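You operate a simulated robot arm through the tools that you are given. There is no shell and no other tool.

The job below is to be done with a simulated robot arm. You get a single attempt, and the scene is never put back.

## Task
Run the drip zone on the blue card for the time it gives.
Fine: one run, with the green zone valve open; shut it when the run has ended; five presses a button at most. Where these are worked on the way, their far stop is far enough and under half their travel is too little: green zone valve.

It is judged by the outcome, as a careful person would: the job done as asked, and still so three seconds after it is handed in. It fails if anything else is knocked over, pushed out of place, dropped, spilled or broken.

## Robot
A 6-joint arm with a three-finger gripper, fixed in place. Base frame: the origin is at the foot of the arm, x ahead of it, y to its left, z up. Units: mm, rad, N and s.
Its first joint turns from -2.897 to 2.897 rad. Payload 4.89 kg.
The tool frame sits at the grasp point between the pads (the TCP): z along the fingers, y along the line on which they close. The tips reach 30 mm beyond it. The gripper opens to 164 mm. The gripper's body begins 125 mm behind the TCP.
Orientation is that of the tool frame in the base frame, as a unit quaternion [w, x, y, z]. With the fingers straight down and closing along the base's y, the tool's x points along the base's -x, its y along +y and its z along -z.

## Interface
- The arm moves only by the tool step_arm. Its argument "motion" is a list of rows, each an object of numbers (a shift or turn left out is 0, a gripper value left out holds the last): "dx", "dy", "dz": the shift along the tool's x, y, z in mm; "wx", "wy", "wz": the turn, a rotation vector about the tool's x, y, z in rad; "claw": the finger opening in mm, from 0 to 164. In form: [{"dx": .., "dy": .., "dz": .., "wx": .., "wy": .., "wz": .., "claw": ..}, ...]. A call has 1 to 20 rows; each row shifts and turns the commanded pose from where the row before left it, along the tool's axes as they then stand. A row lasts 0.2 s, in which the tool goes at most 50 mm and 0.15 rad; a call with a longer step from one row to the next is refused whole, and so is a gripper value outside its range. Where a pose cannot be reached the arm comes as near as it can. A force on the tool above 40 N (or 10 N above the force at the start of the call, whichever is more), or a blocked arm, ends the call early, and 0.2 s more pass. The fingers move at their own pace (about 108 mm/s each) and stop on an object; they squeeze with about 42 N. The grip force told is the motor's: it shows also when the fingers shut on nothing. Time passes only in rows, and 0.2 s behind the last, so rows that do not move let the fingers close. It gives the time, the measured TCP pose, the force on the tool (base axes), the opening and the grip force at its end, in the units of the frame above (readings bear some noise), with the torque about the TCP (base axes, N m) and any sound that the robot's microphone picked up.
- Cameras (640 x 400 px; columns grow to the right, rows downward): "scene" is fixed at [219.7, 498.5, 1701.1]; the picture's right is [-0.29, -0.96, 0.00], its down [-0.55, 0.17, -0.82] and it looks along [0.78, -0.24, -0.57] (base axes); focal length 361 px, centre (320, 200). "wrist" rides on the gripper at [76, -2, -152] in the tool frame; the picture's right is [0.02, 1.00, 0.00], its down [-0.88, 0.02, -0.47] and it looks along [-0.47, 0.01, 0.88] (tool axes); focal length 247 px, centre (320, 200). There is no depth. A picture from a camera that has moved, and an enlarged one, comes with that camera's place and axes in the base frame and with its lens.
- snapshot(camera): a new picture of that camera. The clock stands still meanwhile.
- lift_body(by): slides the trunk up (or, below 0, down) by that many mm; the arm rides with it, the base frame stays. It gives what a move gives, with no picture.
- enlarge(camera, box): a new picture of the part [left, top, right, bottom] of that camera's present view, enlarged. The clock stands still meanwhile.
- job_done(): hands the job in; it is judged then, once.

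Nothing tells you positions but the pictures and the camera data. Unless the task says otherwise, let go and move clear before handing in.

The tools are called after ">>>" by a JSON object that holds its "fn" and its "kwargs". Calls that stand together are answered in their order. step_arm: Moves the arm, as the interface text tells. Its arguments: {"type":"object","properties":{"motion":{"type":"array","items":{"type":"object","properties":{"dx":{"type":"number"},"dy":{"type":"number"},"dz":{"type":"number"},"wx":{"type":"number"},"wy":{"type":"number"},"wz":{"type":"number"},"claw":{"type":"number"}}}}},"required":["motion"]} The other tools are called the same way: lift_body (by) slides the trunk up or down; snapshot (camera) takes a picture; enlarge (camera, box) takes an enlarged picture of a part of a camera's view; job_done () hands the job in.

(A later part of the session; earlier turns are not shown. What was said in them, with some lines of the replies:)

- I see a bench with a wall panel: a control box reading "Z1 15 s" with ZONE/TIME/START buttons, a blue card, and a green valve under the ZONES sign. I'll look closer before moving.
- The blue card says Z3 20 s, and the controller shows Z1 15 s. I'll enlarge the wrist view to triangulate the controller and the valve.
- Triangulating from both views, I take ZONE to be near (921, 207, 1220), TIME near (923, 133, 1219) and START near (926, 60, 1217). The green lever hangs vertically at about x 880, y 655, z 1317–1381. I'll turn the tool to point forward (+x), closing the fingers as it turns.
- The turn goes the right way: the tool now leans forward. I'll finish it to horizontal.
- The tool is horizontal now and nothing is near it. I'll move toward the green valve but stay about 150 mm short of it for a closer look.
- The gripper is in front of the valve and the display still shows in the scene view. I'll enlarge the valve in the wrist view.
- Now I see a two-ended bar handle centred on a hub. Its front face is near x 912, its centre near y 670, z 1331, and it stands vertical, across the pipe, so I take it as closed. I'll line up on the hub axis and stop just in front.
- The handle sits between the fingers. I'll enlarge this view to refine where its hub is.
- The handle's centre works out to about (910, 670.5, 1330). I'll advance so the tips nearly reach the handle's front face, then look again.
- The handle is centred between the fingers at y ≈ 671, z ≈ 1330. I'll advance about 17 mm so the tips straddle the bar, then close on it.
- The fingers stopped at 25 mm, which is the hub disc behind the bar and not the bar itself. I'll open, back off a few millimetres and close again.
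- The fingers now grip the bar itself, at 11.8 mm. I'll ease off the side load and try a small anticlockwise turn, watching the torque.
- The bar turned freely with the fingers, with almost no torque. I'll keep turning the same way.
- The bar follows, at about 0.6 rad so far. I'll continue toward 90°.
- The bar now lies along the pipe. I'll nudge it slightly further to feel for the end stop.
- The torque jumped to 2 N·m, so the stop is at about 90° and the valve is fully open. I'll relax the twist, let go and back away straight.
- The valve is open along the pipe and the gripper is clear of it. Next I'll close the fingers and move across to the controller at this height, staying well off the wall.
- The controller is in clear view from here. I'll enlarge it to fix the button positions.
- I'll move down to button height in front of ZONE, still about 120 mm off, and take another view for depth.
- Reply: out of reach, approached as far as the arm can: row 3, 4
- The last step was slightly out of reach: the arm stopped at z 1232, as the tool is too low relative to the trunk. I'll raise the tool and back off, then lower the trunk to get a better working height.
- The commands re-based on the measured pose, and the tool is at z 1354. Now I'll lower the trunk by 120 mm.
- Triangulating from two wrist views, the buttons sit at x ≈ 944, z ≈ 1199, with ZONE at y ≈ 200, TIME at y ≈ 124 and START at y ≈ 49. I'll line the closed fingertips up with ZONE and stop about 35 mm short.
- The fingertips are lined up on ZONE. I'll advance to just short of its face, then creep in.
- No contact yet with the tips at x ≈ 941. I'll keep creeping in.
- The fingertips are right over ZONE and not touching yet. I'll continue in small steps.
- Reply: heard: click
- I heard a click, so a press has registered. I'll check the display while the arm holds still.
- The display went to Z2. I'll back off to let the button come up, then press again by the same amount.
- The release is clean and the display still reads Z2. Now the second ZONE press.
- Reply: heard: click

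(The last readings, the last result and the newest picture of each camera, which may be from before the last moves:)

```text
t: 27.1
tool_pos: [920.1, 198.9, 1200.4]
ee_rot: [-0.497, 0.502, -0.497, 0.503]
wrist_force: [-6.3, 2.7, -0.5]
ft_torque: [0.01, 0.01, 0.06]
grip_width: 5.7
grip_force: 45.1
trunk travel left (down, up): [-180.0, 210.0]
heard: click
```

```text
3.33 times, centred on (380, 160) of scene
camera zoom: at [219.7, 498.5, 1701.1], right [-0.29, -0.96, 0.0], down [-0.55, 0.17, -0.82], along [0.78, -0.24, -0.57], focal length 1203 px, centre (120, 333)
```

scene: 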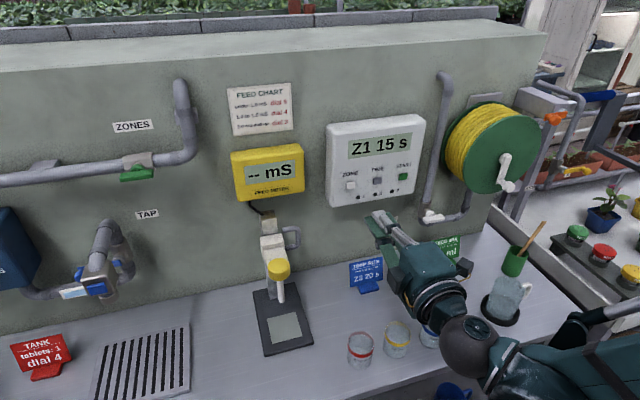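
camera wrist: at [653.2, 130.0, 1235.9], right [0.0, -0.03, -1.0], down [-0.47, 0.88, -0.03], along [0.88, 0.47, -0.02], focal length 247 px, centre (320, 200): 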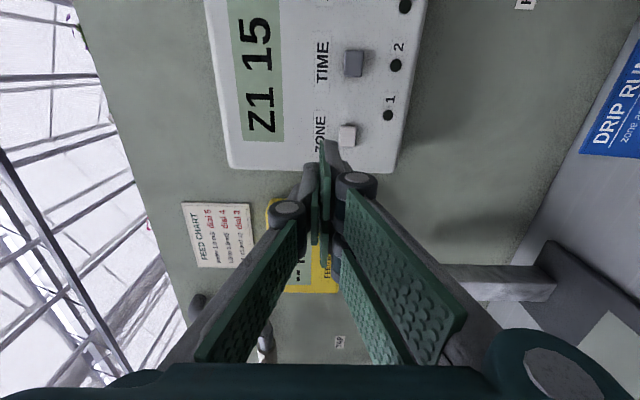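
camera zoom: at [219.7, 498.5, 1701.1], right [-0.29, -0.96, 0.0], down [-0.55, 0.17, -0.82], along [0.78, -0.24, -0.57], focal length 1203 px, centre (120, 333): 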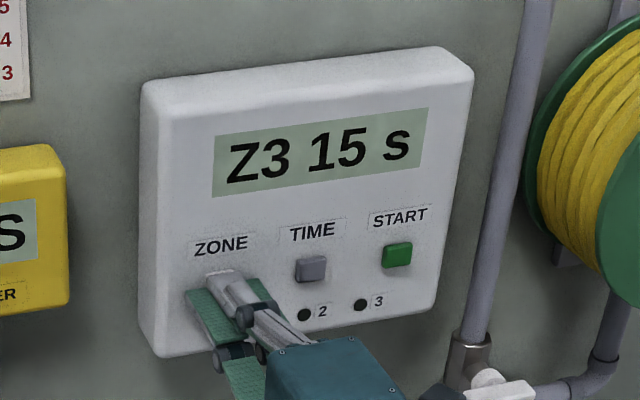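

It reads Z3 now. I'll back off and move 75 mm across to TIME, staying short of its face.

>>> {"fn": "step_arm", "kwargs": {"motion": [{"dz": -10}, {"dz": -15}, {"dx": 25}, {"dx": 25}, {"dx": 25.3}, {"dz": 10}]}}

>>> {"fn": "enlarge", "kwargs": {"camera": "wrist", "box": [240, 60, 440, 210]}}

>>> {"fn": "enlarge", "kwargs": {"camera": "scene", "box": [310, 100, 450, 220]}}

```text
t: 28.5
tool_pos: [905.0, 122.8, 1199.5]
ee_rot: [-0.498, 0.502, -0.497, 0.503]
wrist_force: [-1.0, 0.3, 0.7]
ft_torque: [-0.01, 0.01, 0.02]
grip_width: 0.0
grip_force: 45.1
trunk travel left (down, up): [-180.0, 210.0]
```

```text
2.67 times, centred on (340, 135) of wrist
camera zoom: at [752.2, 47.2, 1203.0], right [0.0, -0.03, -1.0], down [-0.47, 0.88, -0.03], along [0.88, 0.47, -0.02], focal length 659 px, centre (267, 373)
```

zoom: 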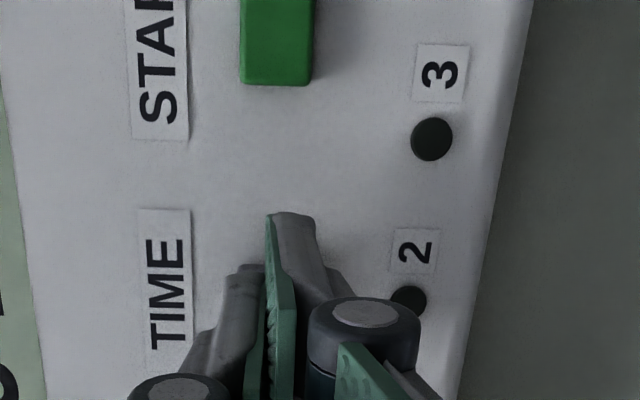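

```text
3.33 times, centred on (380, 160) of scene
camera zoom: at [219.7, 498.5, 1701.1], right [-0.29, -0.96, 0.0], down [-0.55, 0.17, -0.82], along [0.78, -0.24, -0.57], focal length 1203 px, centre (120, 333)
```

zoom: 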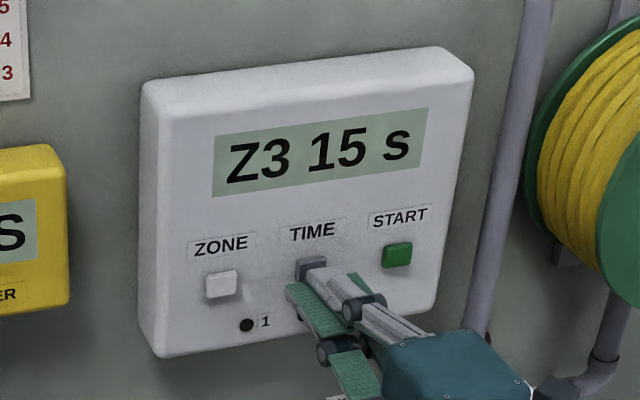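

The fingertips are over TIME. I'll advance slowly and press it once.

>>> {"fn": "step_arm", "kwargs": {"motion": [{"dz": 5}, {"dz": 4}, {"dz": 2}, {"dz": 1.5}]}}

```text
t: 29.5
tool_pos: [917.7, 123.5, 1200.2]
ee_rot: [-0.497, 0.503, -0.497, 0.503]
wrist_force: [-1.3, -0.4, -0.3]
ft_torque: [-0.01, -0.01, -0.05]
grip_width: 6.2
grip_force: 45.1
trunk travel left (down, up): [-180.0, 210.0]
heard: click
```

>>> {"fn": "enlarge", "kwargs": {"camera": "scene", "box": [310, 100, 450, 220]}}

```text
3.33 times, centred on (380, 160) of scene
camera zoom: at [219.7, 498.5, 1701.1], right [-0.29, -0.96, 0.0], down [-0.55, 0.17, -0.82], along [0.78, -0.24, -0.57], focal length 1203 px, centre (120, 333)
```

zoom: 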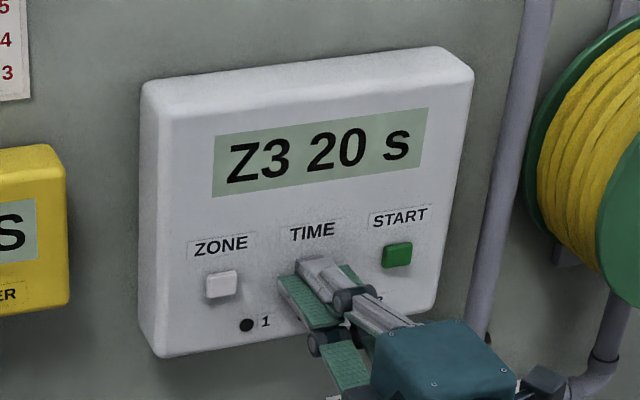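

It now reads Z3 20 s, matching the card. I'll back off and move to START.

>>> {"fn": "step_arm", "kwargs": {"motion": [{"dz": -10}, {"dz": -12}, {"dx": 25}, {"dx": 25}, {"dx": 24.5}, {"dz": 8}]}}

>>> {"fn": "enlarge", "kwargs": {"camera": "wrist", "box": [240, 60, 440, 210]}}

>>> {"fn": "snapshot", "kwargs": {"camera": "scene"}}

>>> {"fn": "enlarge", "kwargs": {"camera": "scene", "box": [310, 100, 450, 220]}}

```text
t: 30.9
tool_pos: [903.8, 48.8, 1200.7]
ee_rot: [-0.497, 0.503, -0.497, 0.502]
wrist_force: [0.1, 0.5, -0.3]
ft_torque: [0.01, 0.06, 0.0]
grip_width: 0.0
grip_force: 44.8
trunk travel left (down, up): [-180.0, 210.0]
```

```text
2.67 times, centred on (340, 135) of wrist
camera zoom: at [750.7, -26.5, 1203.7], right [0.0, -0.03, -1.0], down [-0.47, 0.88, -0.03], along [0.88, 0.47, -0.02], focal length 659 px, centre (267, 373)
```

zoom: 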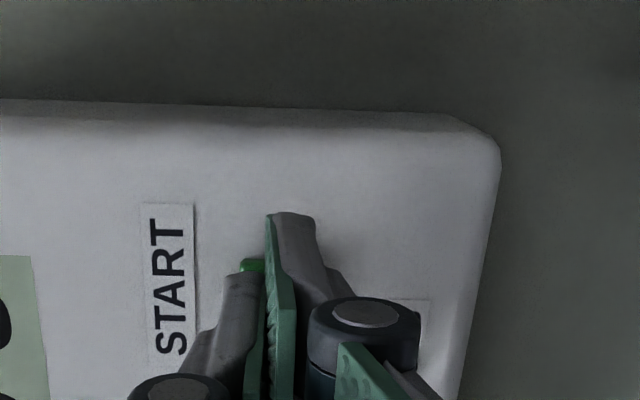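

```text
taken
```

scene: 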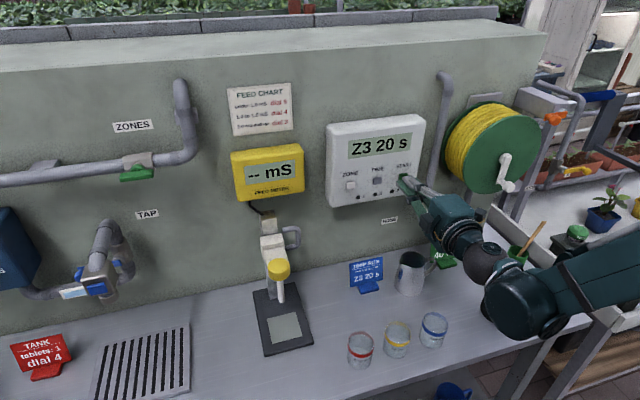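

```text
3.33 times, centred on (380, 160) of scene
camera zoom: at [219.7, 498.5, 1701.1], right [-0.29, -0.96, 0.0], down [-0.55, 0.17, -0.82], along [0.78, -0.24, -0.57], focal length 1203 px, centre (120, 333)
```

zoom: 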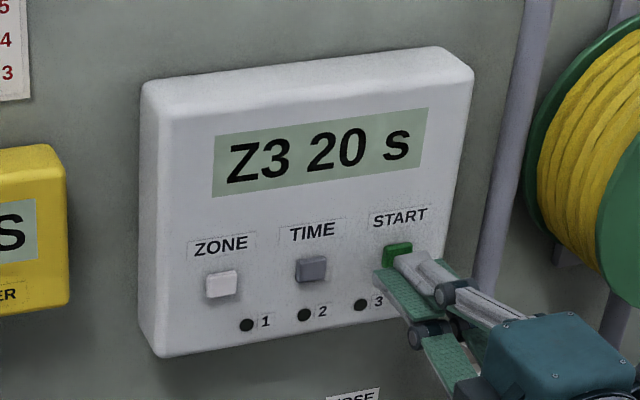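

The tips are over START, the display reads Z3 20 s and the valve is open. I'll press START once.

>>> {"fn": "step_arm", "kwargs": {"motion": [{"dz": 5, "dx": -1.5}, {"dz": 4}, {"dz": 2}, {"dz": 1.5}, {"dz": 1.2}]}}

>>> {"fn": "enlarge", "kwargs": {"camera": "scene", "box": [310, 100, 450, 220]}}

```text
t: 32.1
tool_pos: [917.3, 50.4, 1202.0]
ee_rot: [-0.497, 0.502, -0.498, 0.503]
wrist_force: [-1.2, -0.2, -0.6]
ft_torque: [-0.02, -0.01, -0.04]
grip_width: 6.0
grip_force: 45.5
trunk travel left (down, up): [-180.0, 210.0]
```

```text
3.33 times, centred on (380, 160) of scene
camera zoom: at [219.7, 498.5, 1701.1], right [-0.29, -0.96, 0.0], down [-0.55, 0.17, -0.82], along [0.78, -0.24, -0.57], focal length 1203 px, centre (120, 333)
```

zoom: 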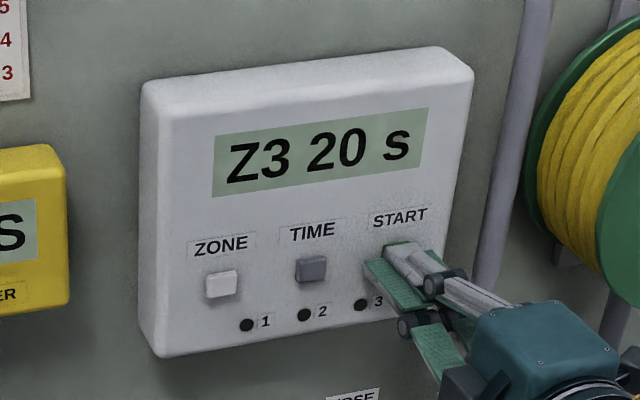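

There was no click yet and the display is unchanged. I'll push slightly further.

>>> {"fn": "step_arm", "kwargs": {"motion": [{"dz": 1.2}, {"dz": 1.0}]}}

>>> {"fn": "enlarge", "kwargs": {"camera": "scene", "box": [310, 100, 450, 220]}}

```text
t: 32.7
tool_pos: [920.1, 50.7, 1201.2]
ee_rot: [-0.498, 0.502, -0.498, 0.502]
wrist_force: [-3.1, -0.8, -1.9]
ft_torque: [0.0, 0.07, -0.04]
grip_width: 6.1
grip_force: 45.3
trunk travel left (down, up): [-180.0, 210.0]
heard: click
```

```text
3.33 times, centred on (380, 160) of scene
camera zoom: at [219.7, 498.5, 1701.1], right [-0.29, -0.96, 0.0], down [-0.55, 0.17, -0.82], along [0.78, -0.24, -0.57], focal length 1203 px, centre (120, 333)
```

zoom: 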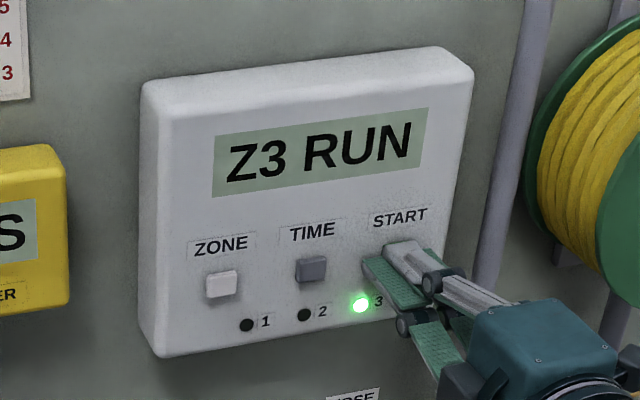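

The run has started: it shows Z3 RUN with LED 3 lit, at about t = 32.5 s. While it runs I'll back away and bring the trunk up again, without touching the valve.

>>> {"fn": "step_arm", "kwargs": {"motion": [{"dz": -10}, {"dz": -40}, {"dz": -50}, {"dz": -50}, {"dz": -40}]}}

>>> {"fn": "lift_body", "kwargs": {"by": 120}}

>>> {"fn": "snapshot", "kwargs": {"camera": "scene"}}

```text
t: 33.9
tool_pos: [730.7, 49.6, 1201.8]
ee_rot: [-0.497, 0.503, -0.498, 0.502]
wrist_force: [0.9, -1.0, -0.8]
ft_torque: [-0.02, -0.12, 0.04]
grip_width: 0.2
grip_force: 45.0
trunk travel left (down, up): [-180.0, 210.0]
```

```text
t: 35.4
tool_pos: [730.5, 49.0, 1321.4]
ee_rot: [-0.497, 0.503, -0.497, 0.503]
wrist_force: [0.1, 0.7, -0.4]
ft_torque: [0.03, -0.02, -0.01]
grip_width: 0.1
grip_force: 45.0
trunk travel left (down, up): [-300.0, 90.0]
```

```text
taken
```

scene: 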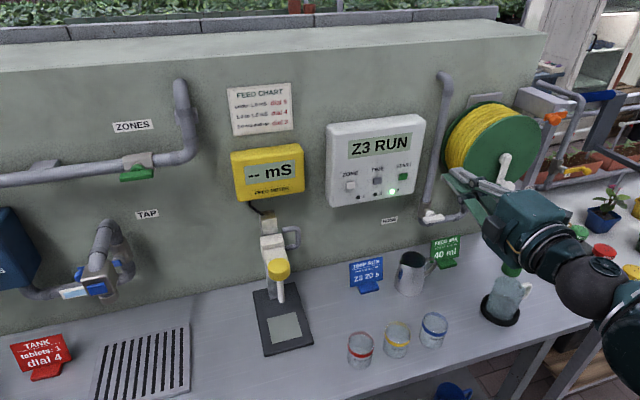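

The run is going and the valve is still open. I'll wait here with the display in view until the run ends.

>>> {"fn": "step_arm", "kwargs": {"motion": [{}, {}, {}, {}, {}, {}, {}, {}, {}, {}, {}, {}, {}, {}, {}, {}, {}, {}, {}, {}]}}

>>> {"fn": "step_arm", "kwargs": {"motion": [{}, {}, {}, {}, {}, {}, {}, {}, {}, {}, {}, {}, {}, {}, {}, {}, {}, {}, {}, {}]}}

>>> {"fn": "step_arm", "kwargs": {"motion": [{}, {}, {}, {}, {}, {}, {}, {}, {}, {}, {}, {}, {}, {}, {}, {}, {}, {}, {}, {}]}}

>>> {"fn": "snapshot", "kwargs": {"camera": "scene"}}

```text
t: 39.6
tool_pos: [730.5, 49.4, 1322.2]
ee_rot: [-0.497, 0.503, -0.498, 0.503]
wrist_force: [0.2, 0.9, 0.1]
ft_torque: [0.01, 0.02, 0.01]
grip_width: 0.2
grip_force: 45.0
trunk travel left (down, up): [-300.0, 90.0]
```

```text
t: 43.8
tool_pos: [730.4, 50.1, 1320.4]
ee_rot: [-0.497, 0.503, -0.498, 0.502]
wrist_force: [0.7, 0.2, 0.1]
ft_torque: [0.0, 0.0, 0.0]
grip_width: 0.0
grip_force: 45.2
trunk travel left (down, up): [-300.0, 90.0]
```

```text
t: 48.0
tool_pos: [730.9, 48.7, 1321.2]
ee_rot: [-0.498, 0.502, -0.497, 0.502]
wrist_force: [-0.7, 0.0, 0.2]
ft_torque: [0.0, -0.01, 0.0]
grip_width: 0.0
grip_force: 45.1
trunk travel left (down, up): [-300.0, 90.0]
```

```text
taken
```

scene: 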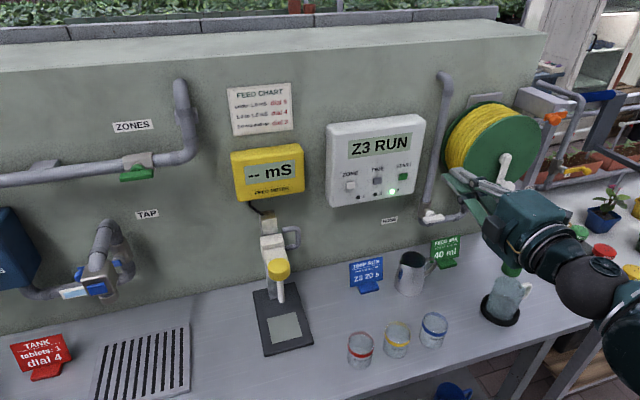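

At t = 48 it is still running. I'll wait past the expected end near 52.5 s and check again.

>>> {"fn": "step_arm", "kwargs": {"motion": [{}, {}, {}, {}, {}, {}, {}, {}, {}, {}, {}, {}, {}, {}, {}, {}, {}, {}, {}, {}]}}

>>> {"fn": "step_arm", "kwargs": {"motion": [{}, {}, {}, {}, {}, {}]}}

>>> {"fn": "enlarge", "kwargs": {"camera": "scene", "box": [310, 100, 450, 220]}}

```text
t: 52.2
tool_pos: [731.2, 50.1, 1320.5]
ee_rot: [-0.498, 0.503, -0.498, 0.502]
wrist_force: [-0.4, -0.3, 0.6]
ft_torque: [0.06, 0.01, -0.03]
grip_width: 0.0
grip_force: 44.7
trunk travel left (down, up): [-300.0, 90.0]
```

```text
t: 53.6
tool_pos: [729.8, 49.5, 1322.3]
ee_rot: [-0.497, 0.503, -0.497, 0.502]
wrist_force: [-0.5, -0.3, 0.2]
ft_torque: [0.01, -0.03, -0.02]
grip_width: 0.0
grip_force: 44.9
trunk travel left (down, up): [-300.0, 90.0]
```

```text
3.33 times, centred on (380, 160) of scene
camera zoom: at [219.7, 498.5, 1701.1], right [-0.29, -0.96, 0.0], down [-0.55, 0.17, -0.82], along [0.78, -0.24, -0.57], focal length 1203 px, centre (120, 333)
```

zoom: 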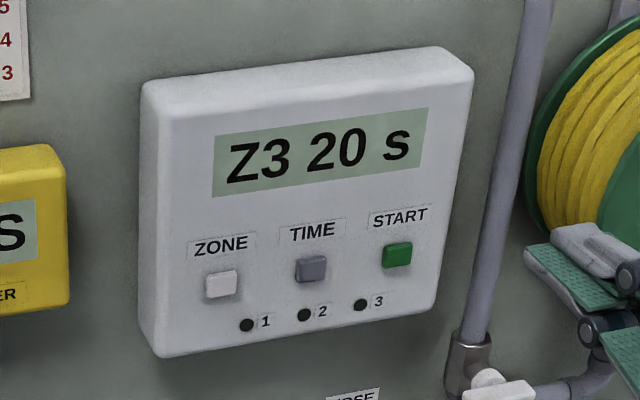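

The run has ended: the display is back to Z3 20 s and LED 3 is off. I'll go back to the valve with the fingers open.

>>> {"fn": "step_arm", "kwargs": {"motion": [{"dx": -44.3, "dy": -0.6}, {"dx": -44.3, "dy": -0.6}, {"dx": -44.3, "dy": -0.6}, {"dx": -44.3, "dy": -0.6}, {"dx": -44.3, "dy": -0.6}, {"dx": -44.3, "dy": -0.6}, {"dx": -44.3, "dy": -0.6}, {"dx": -44.3, "dy": -0.6}, {"dx": -44.3, "dy": -0.6}, {"dx": -44.3, "dy": -0.6}, {"dx": -44.3, "dy": -0.6, "claw": 45}, {"dx": -44.3, "dy": -0.6}, {"dx": -44.3, "dy": -0.6}, {"dx": -44.3, "dy": -0.6}]}}

>>> {"fn": "snapshot", "kwargs": {"camera": "wrist"}}

>>> {"fn": "snapshot", "kwargs": {"camera": "scene"}}

```text
t: 56.6
tool_pos: [732.6, 668.3, 1321.0]
ee_rot: [-0.497, 0.503, -0.498, 0.503]
wrist_force: [-0.1, -1.1, 0.0]
ft_torque: [0.0, 0.08, 0.1]
grip_width: 44.9
grip_force: 0.1
trunk travel left (down, up): [-300.0, 90.0]
```

```text
taken
camera wrist: at [579.6, 593.2, 1326.0], right [0.0, -0.03, -1.0], down [-0.47, 0.88, -0.03], along [0.88, 0.47, -0.02], focal length 247 px, centre (320, 200)
```

wrist: 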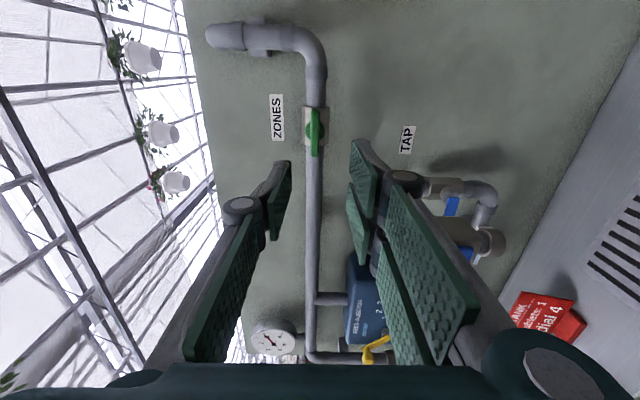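

```text
taken
```

scene: 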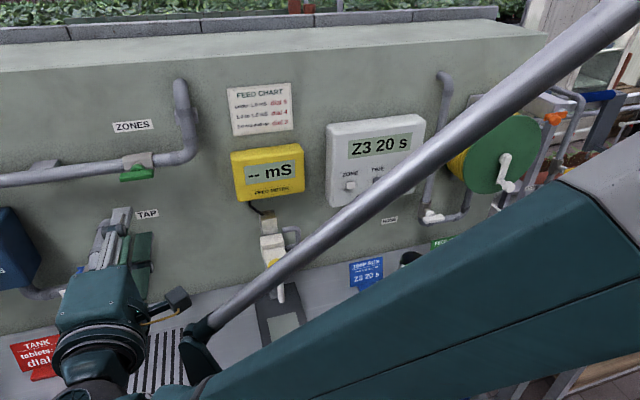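

The tool sits slightly low. I'll raise it about 8.5 mm onto the hub axis and advance to just in front of the handle.

>>> {"fn": "step_arm", "kwargs": {"motion": [{"dy": -8.5, "dx": -1}, {"dz": 34}, {"dz": 34}, {"dz": 34}, {"dz": 30}]}}

>>> {"fn": "enlarge", "kwargs": {"camera": "wrist", "box": [240, 90, 400, 215]}}

>>> {"fn": "enlarge", "kwargs": {"camera": "scene", "box": [80, 120, 200, 220]}}

```text
t: 57.8
tool_pos: [862.9, 671.7, 1331.4]
ee_rot: [-0.498, 0.503, -0.497, 0.503]
wrist_force: [-1.2, 0.4, 0.3]
ft_torque: [0.0, 0.05, 0.03]
grip_width: 45.1
grip_force: 0.0
trunk travel left (down, up): [-300.0, 90.0]
```

```text
3.20 times, centred on (320, 152) of wrist
camera zoom: at [711.2, 595.6, 1334.1], right [0.0, -0.03, -1.0], down [-0.47, 0.88, -0.03], along [0.88, 0.47, -0.01], focal length 790 px, centre (320, 352)
```

zoom: 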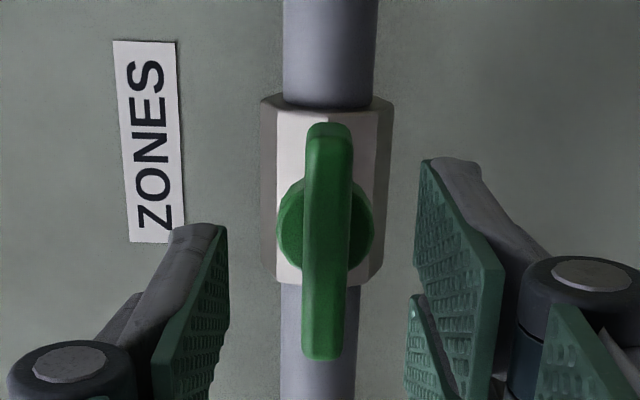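

```text
4.00 times, centred on (140, 170) of scene
camera zoom: at [219.7, 498.5, 1701.1], right [-0.29, -0.96, 0.0], down [-0.55, 0.17, -0.82], along [0.78, -0.24, -0.57], focal length 1444 px, centre (1040, 320)
```

zoom: 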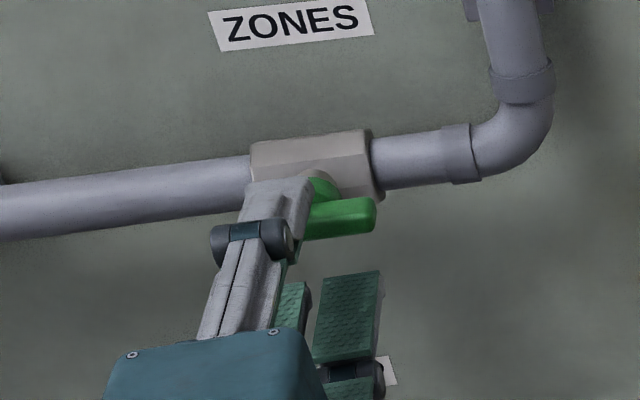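

The fingers sit above and below the bar, well centred. I'll advance to the same gripping depth as before and close.

>>> {"fn": "step_arm", "kwargs": {"motion": [{"dz": 13, "dx": 1}, {"dz": 12, "dy": 0.5}, {"claw": 25}, {"claw": 8}, {"claw": 8}, {"claw": 8}]}}

>>> {"fn": "enlarge", "kwargs": {"camera": "wrist", "box": [240, 90, 400, 215]}}

```text
t: 59.2
tool_pos: [889.4, 669.3, 1330.0]
ee_rot: [-0.497, 0.503, -0.498, 0.502]
wrist_force: [-3.9, -2.7, -11.9]
ft_torque: [0.76, 0.34, 0.29]
grip_width: 11.7
grip_force: 45.1
trunk travel left (down, up): [-300.0, 90.0]
```

```text
3.20 times, centred on (320, 152) of wrist
camera zoom: at [736.8, 593.7, 1332.8], right [0.0, -0.03, -1.0], down [-0.47, 0.88, -0.03], along [0.88, 0.47, -0.02], focal length 790 px, centre (320, 352)
```

zoom: 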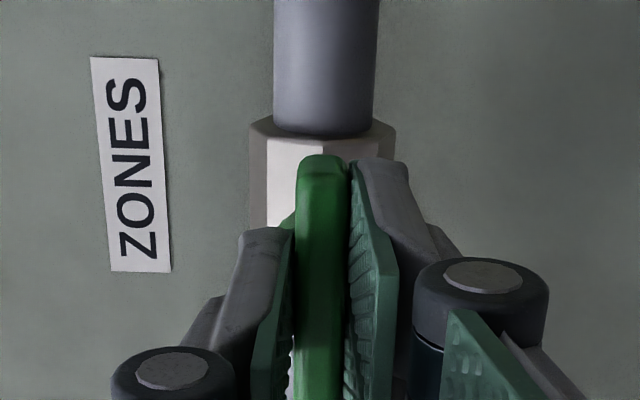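

The bar is gripped again at 11.7 mm. I'll turn it back clockwise, in stages.

>>> {"fn": "step_arm", "kwargs": {"motion": [{"dy": 0.8, "wz": 0.06}, {"wz": 0.12}, {"wz": 0.12}, {"wz": 0.12}, {"wz": 0.12}, {"wz": 0.12}]}}

>>> {"fn": "step_arm", "kwargs": {"motion": [{"wz": 0.12}, {"wz": 0.12}, {"wz": 0.12}, {"wz": 0.12}, {"wz": 0.12}, {"wz": 0.12}, {"wz": 0.1}]}}

>>> {"fn": "enlarge", "kwargs": {"camera": "scene", "box": [80, 120, 200, 220]}}

```text
t: 60.6
tool_pos: [889.9, 669.4, 1329.9]
ee_rot: [0.633, -0.314, 0.634, -0.314]
wrist_force: [17.8, 0.6, -2.9]
ft_torque: [0.01, -0.43, 0.65]
grip_width: 11.9
grip_force: 45.2
trunk travel left (down, up): [-300.0, 90.0]
```

```text
t: 62.2
tool_pos: [889.1, 668.9, 1328.9]
ee_rot: [0.706, -0.035, 0.707, -0.035]
wrist_force: [22.8, 8.5, 7.6]
ft_torque: [0.0, 0.58, 0.15]
grip_width: 11.8
grip_force: 44.7
trunk travel left (down, up): [-300.0, 90.0]
```

```text
4.00 times, centred on (140, 170) of scene
camera zoom: at [219.7, 498.5, 1701.1], right [-0.29, -0.96, 0.0], down [-0.55, 0.17, -0.82], along [0.78, -0.24, -0.57], focal length 1444 px, centre (1040, 320)
```

zoom: 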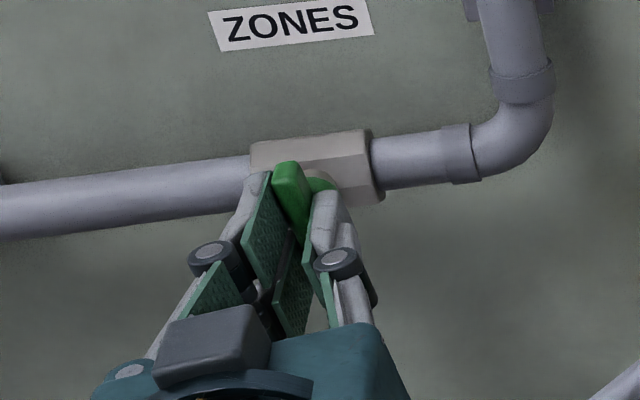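

About 0.1 rad remains to vertical. I'll turn on until I feel the closed stop, easing the small pull on the tool.

>>> {"fn": "step_arm", "kwargs": {"motion": [{"wz": 0.06, "dz": 0.7}, {"wz": 0.06}]}}

>>> {"fn": "step_arm", "kwargs": {"motion": [{"wz": 0.04}, {"wz": 0.03}]}}

>>> {"fn": "enlarge", "kwargs": {"camera": "scene", "box": [80, 120, 200, 220]}}

```text
t: 62.8
tool_pos: [889.3, 669.7, 1329.9]
ee_rot: [0.707, 0.008, 0.707, 0.006]
wrist_force: [11.6, 7.6, -1.0]
ft_torque: [-1.51, -0.23, 0.2]
grip_width: 12.1
grip_force: 45.3
trunk travel left (down, up): [-300.0, 90.0]
```

```text
t: 63.4
tool_pos: [888.2, 670.2, 1328.9]
ee_rot: [0.706, 0.032, 0.707, 0.032]
wrist_force: [4.9, 7.4, -5.1]
ft_torque: [-2.3, 0.04, 0.19]
grip_width: 14.6
grip_force: 44.7
trunk travel left (down, up): [-300.0, 90.0]
```

```text
4.00 times, centred on (140, 170) of scene
camera zoom: at [219.7, 498.5, 1701.1], right [-0.29, -0.96, 0.0], down [-0.55, 0.17, -0.82], along [0.78, -0.24, -0.57], focal length 1444 px, centre (1040, 320)
```

zoom: 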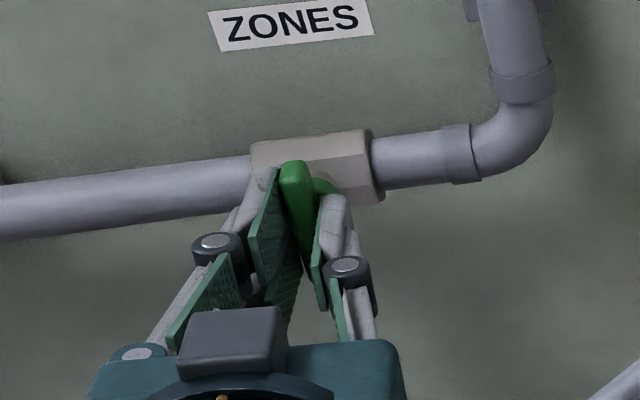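

The torque rose against the stop and the bar stands vertical again, so it is fully shut. I'll relax the twist, let go and back away straight.

>>> {"fn": "step_arm", "kwargs": {"motion": [{"wz": -0.08}, {"claw": 45}, {"claw": 45}, {"dz": -20}, {"dz": -40}, {"dz": -40}, {"dz": -40}, {"dz": -30}]}}

>>> {"fn": "snapshot", "kwargs": {"camera": "scene"}}

>>> {"fn": "enlarge", "kwargs": {"camera": "scene", "box": [80, 120, 200, 220]}}

>>> {"fn": "enlarge", "kwargs": {"camera": "wrist", "box": [240, 60, 400, 185]}}

```text
t: 65.2
tool_pos: [717.8, 669.1, 1329.3]
ee_rot: [0.707, 0.004, 0.707, 0.004]
wrist_force: [1.0, 0.3, 0.3]
ft_torque: [-0.01, -0.06, -0.03]
grip_width: 44.8
grip_force: 0.1
trunk travel left (down, up): [-300.0, 90.0]
```

```text
taken
```

scene: 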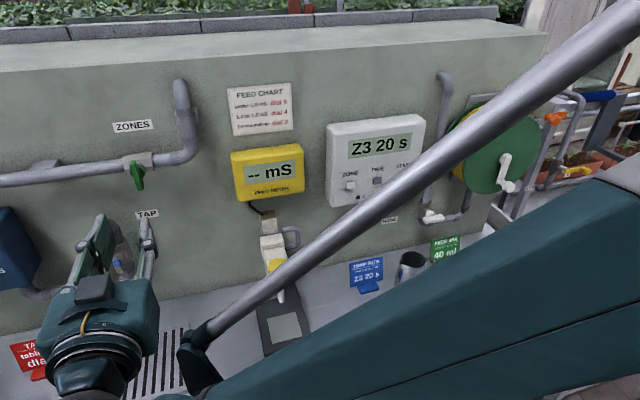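

```text
4.00 times, centred on (140, 170) of scene
camera zoom: at [219.7, 498.5, 1701.1], right [-0.29, -0.96, 0.0], down [-0.55, 0.17, -0.82], along [0.78, -0.24, -0.57], focal length 1444 px, centre (1040, 320)
```

zoom: 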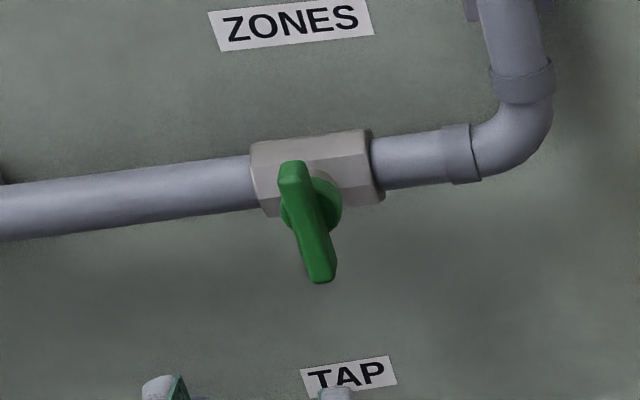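

```text
3.20 times, centred on (320, 122) of wrist
camera zoom: at [565.6, 668.8, 1253.6], right [0.0, 1.0, -0.01], down [-0.47, 0.01, 0.88], along [0.88, 0.01, 0.47], focal length 790 px, centre (320, 448)
```

zoom: 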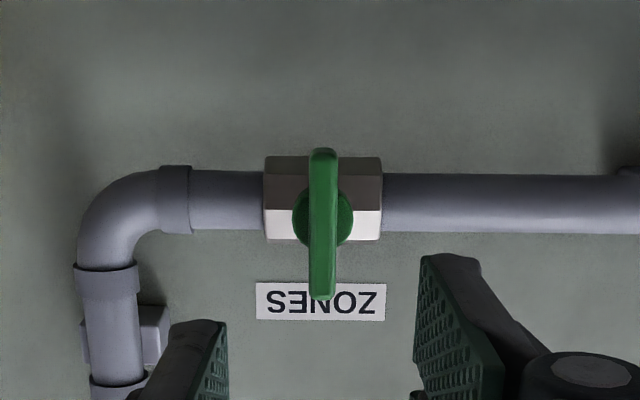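

The handle is vertical again, as it was at the start, and the controller is idle after one run. I'll bring the arm back clear and check the whole bench before handing in.

>>> {"fn": "step_arm", "kwargs": {"motion": [{"dz": -18, "dy": -31, "dx": -16}, {"dz": -18, "dy": -31, "dx": -16}, {"dz": -18, "dy": -31, "dx": -16}, {"dz": -18, "dy": -31, "dx": -16}, {"dz": -18, "dy": -31, "dx": -16}, {"dz": -18, "dy": -31, "dx": -16}, {"dz": -18, "dy": -31, "dx": -16}, {"dz": -18, "dy": -31, "dx": -16}, {"dz": -18, "dy": -31, "dx": -16}]}}

>>> {"fn": "snapshot", "kwargs": {"camera": "scene"}}

```text
t: 67.2
tool_pos: [557.0, 388.4, 1471.5]
ee_rot: [0.707, 0.003, 0.707, 0.004]
wrist_force: [-0.2, 1.1, -0.5]
ft_torque: [0.03, -0.03, -0.15]
grip_width: 45.3
grip_force: 0.0
trunk travel left (down, up): [-300.0, 90.0]
```

```text
taken
```

scene: 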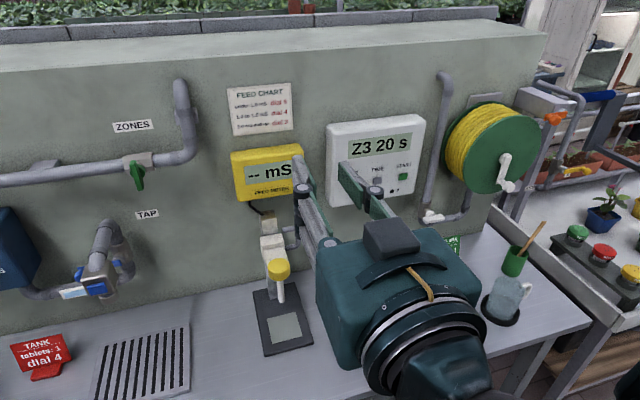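

The valve is shut, the controller is idle at Z3 20 s, and what shows of the bench is as it was. The jug, card and jars were in place in the earlier picture, and the arm came nowhere near them since. The gripper is empty and clear, so I'm handing in.

>>> {"fn": "job_done", "kwargs": {}}

```text
The job is handed in.
```

The drip run on the blue card is done: zone 3 ran once for 20 seconds with the green zone valve open. I shut the valve after the run ended, and the job is handed in.

- **Settings:** the controller started at Z1 15 s. Two presses of ZONE and one of TIME brought it to Z3 20 s, and I pressed START once.
- **Run:** the display showed Z3 RUN with light 3 lit. About 21 seconds later it was back to Z3 20 s with the light off.
- **Valve:** I turned it to its open stop before the run and back to its closed stop afterwards. The handle stands upright again, as it did at the start.
- **Bench:** I saw nothing knocked or moved. In the last picture the arm hid the jug, the blue card and the jars; they were in place when last seen.
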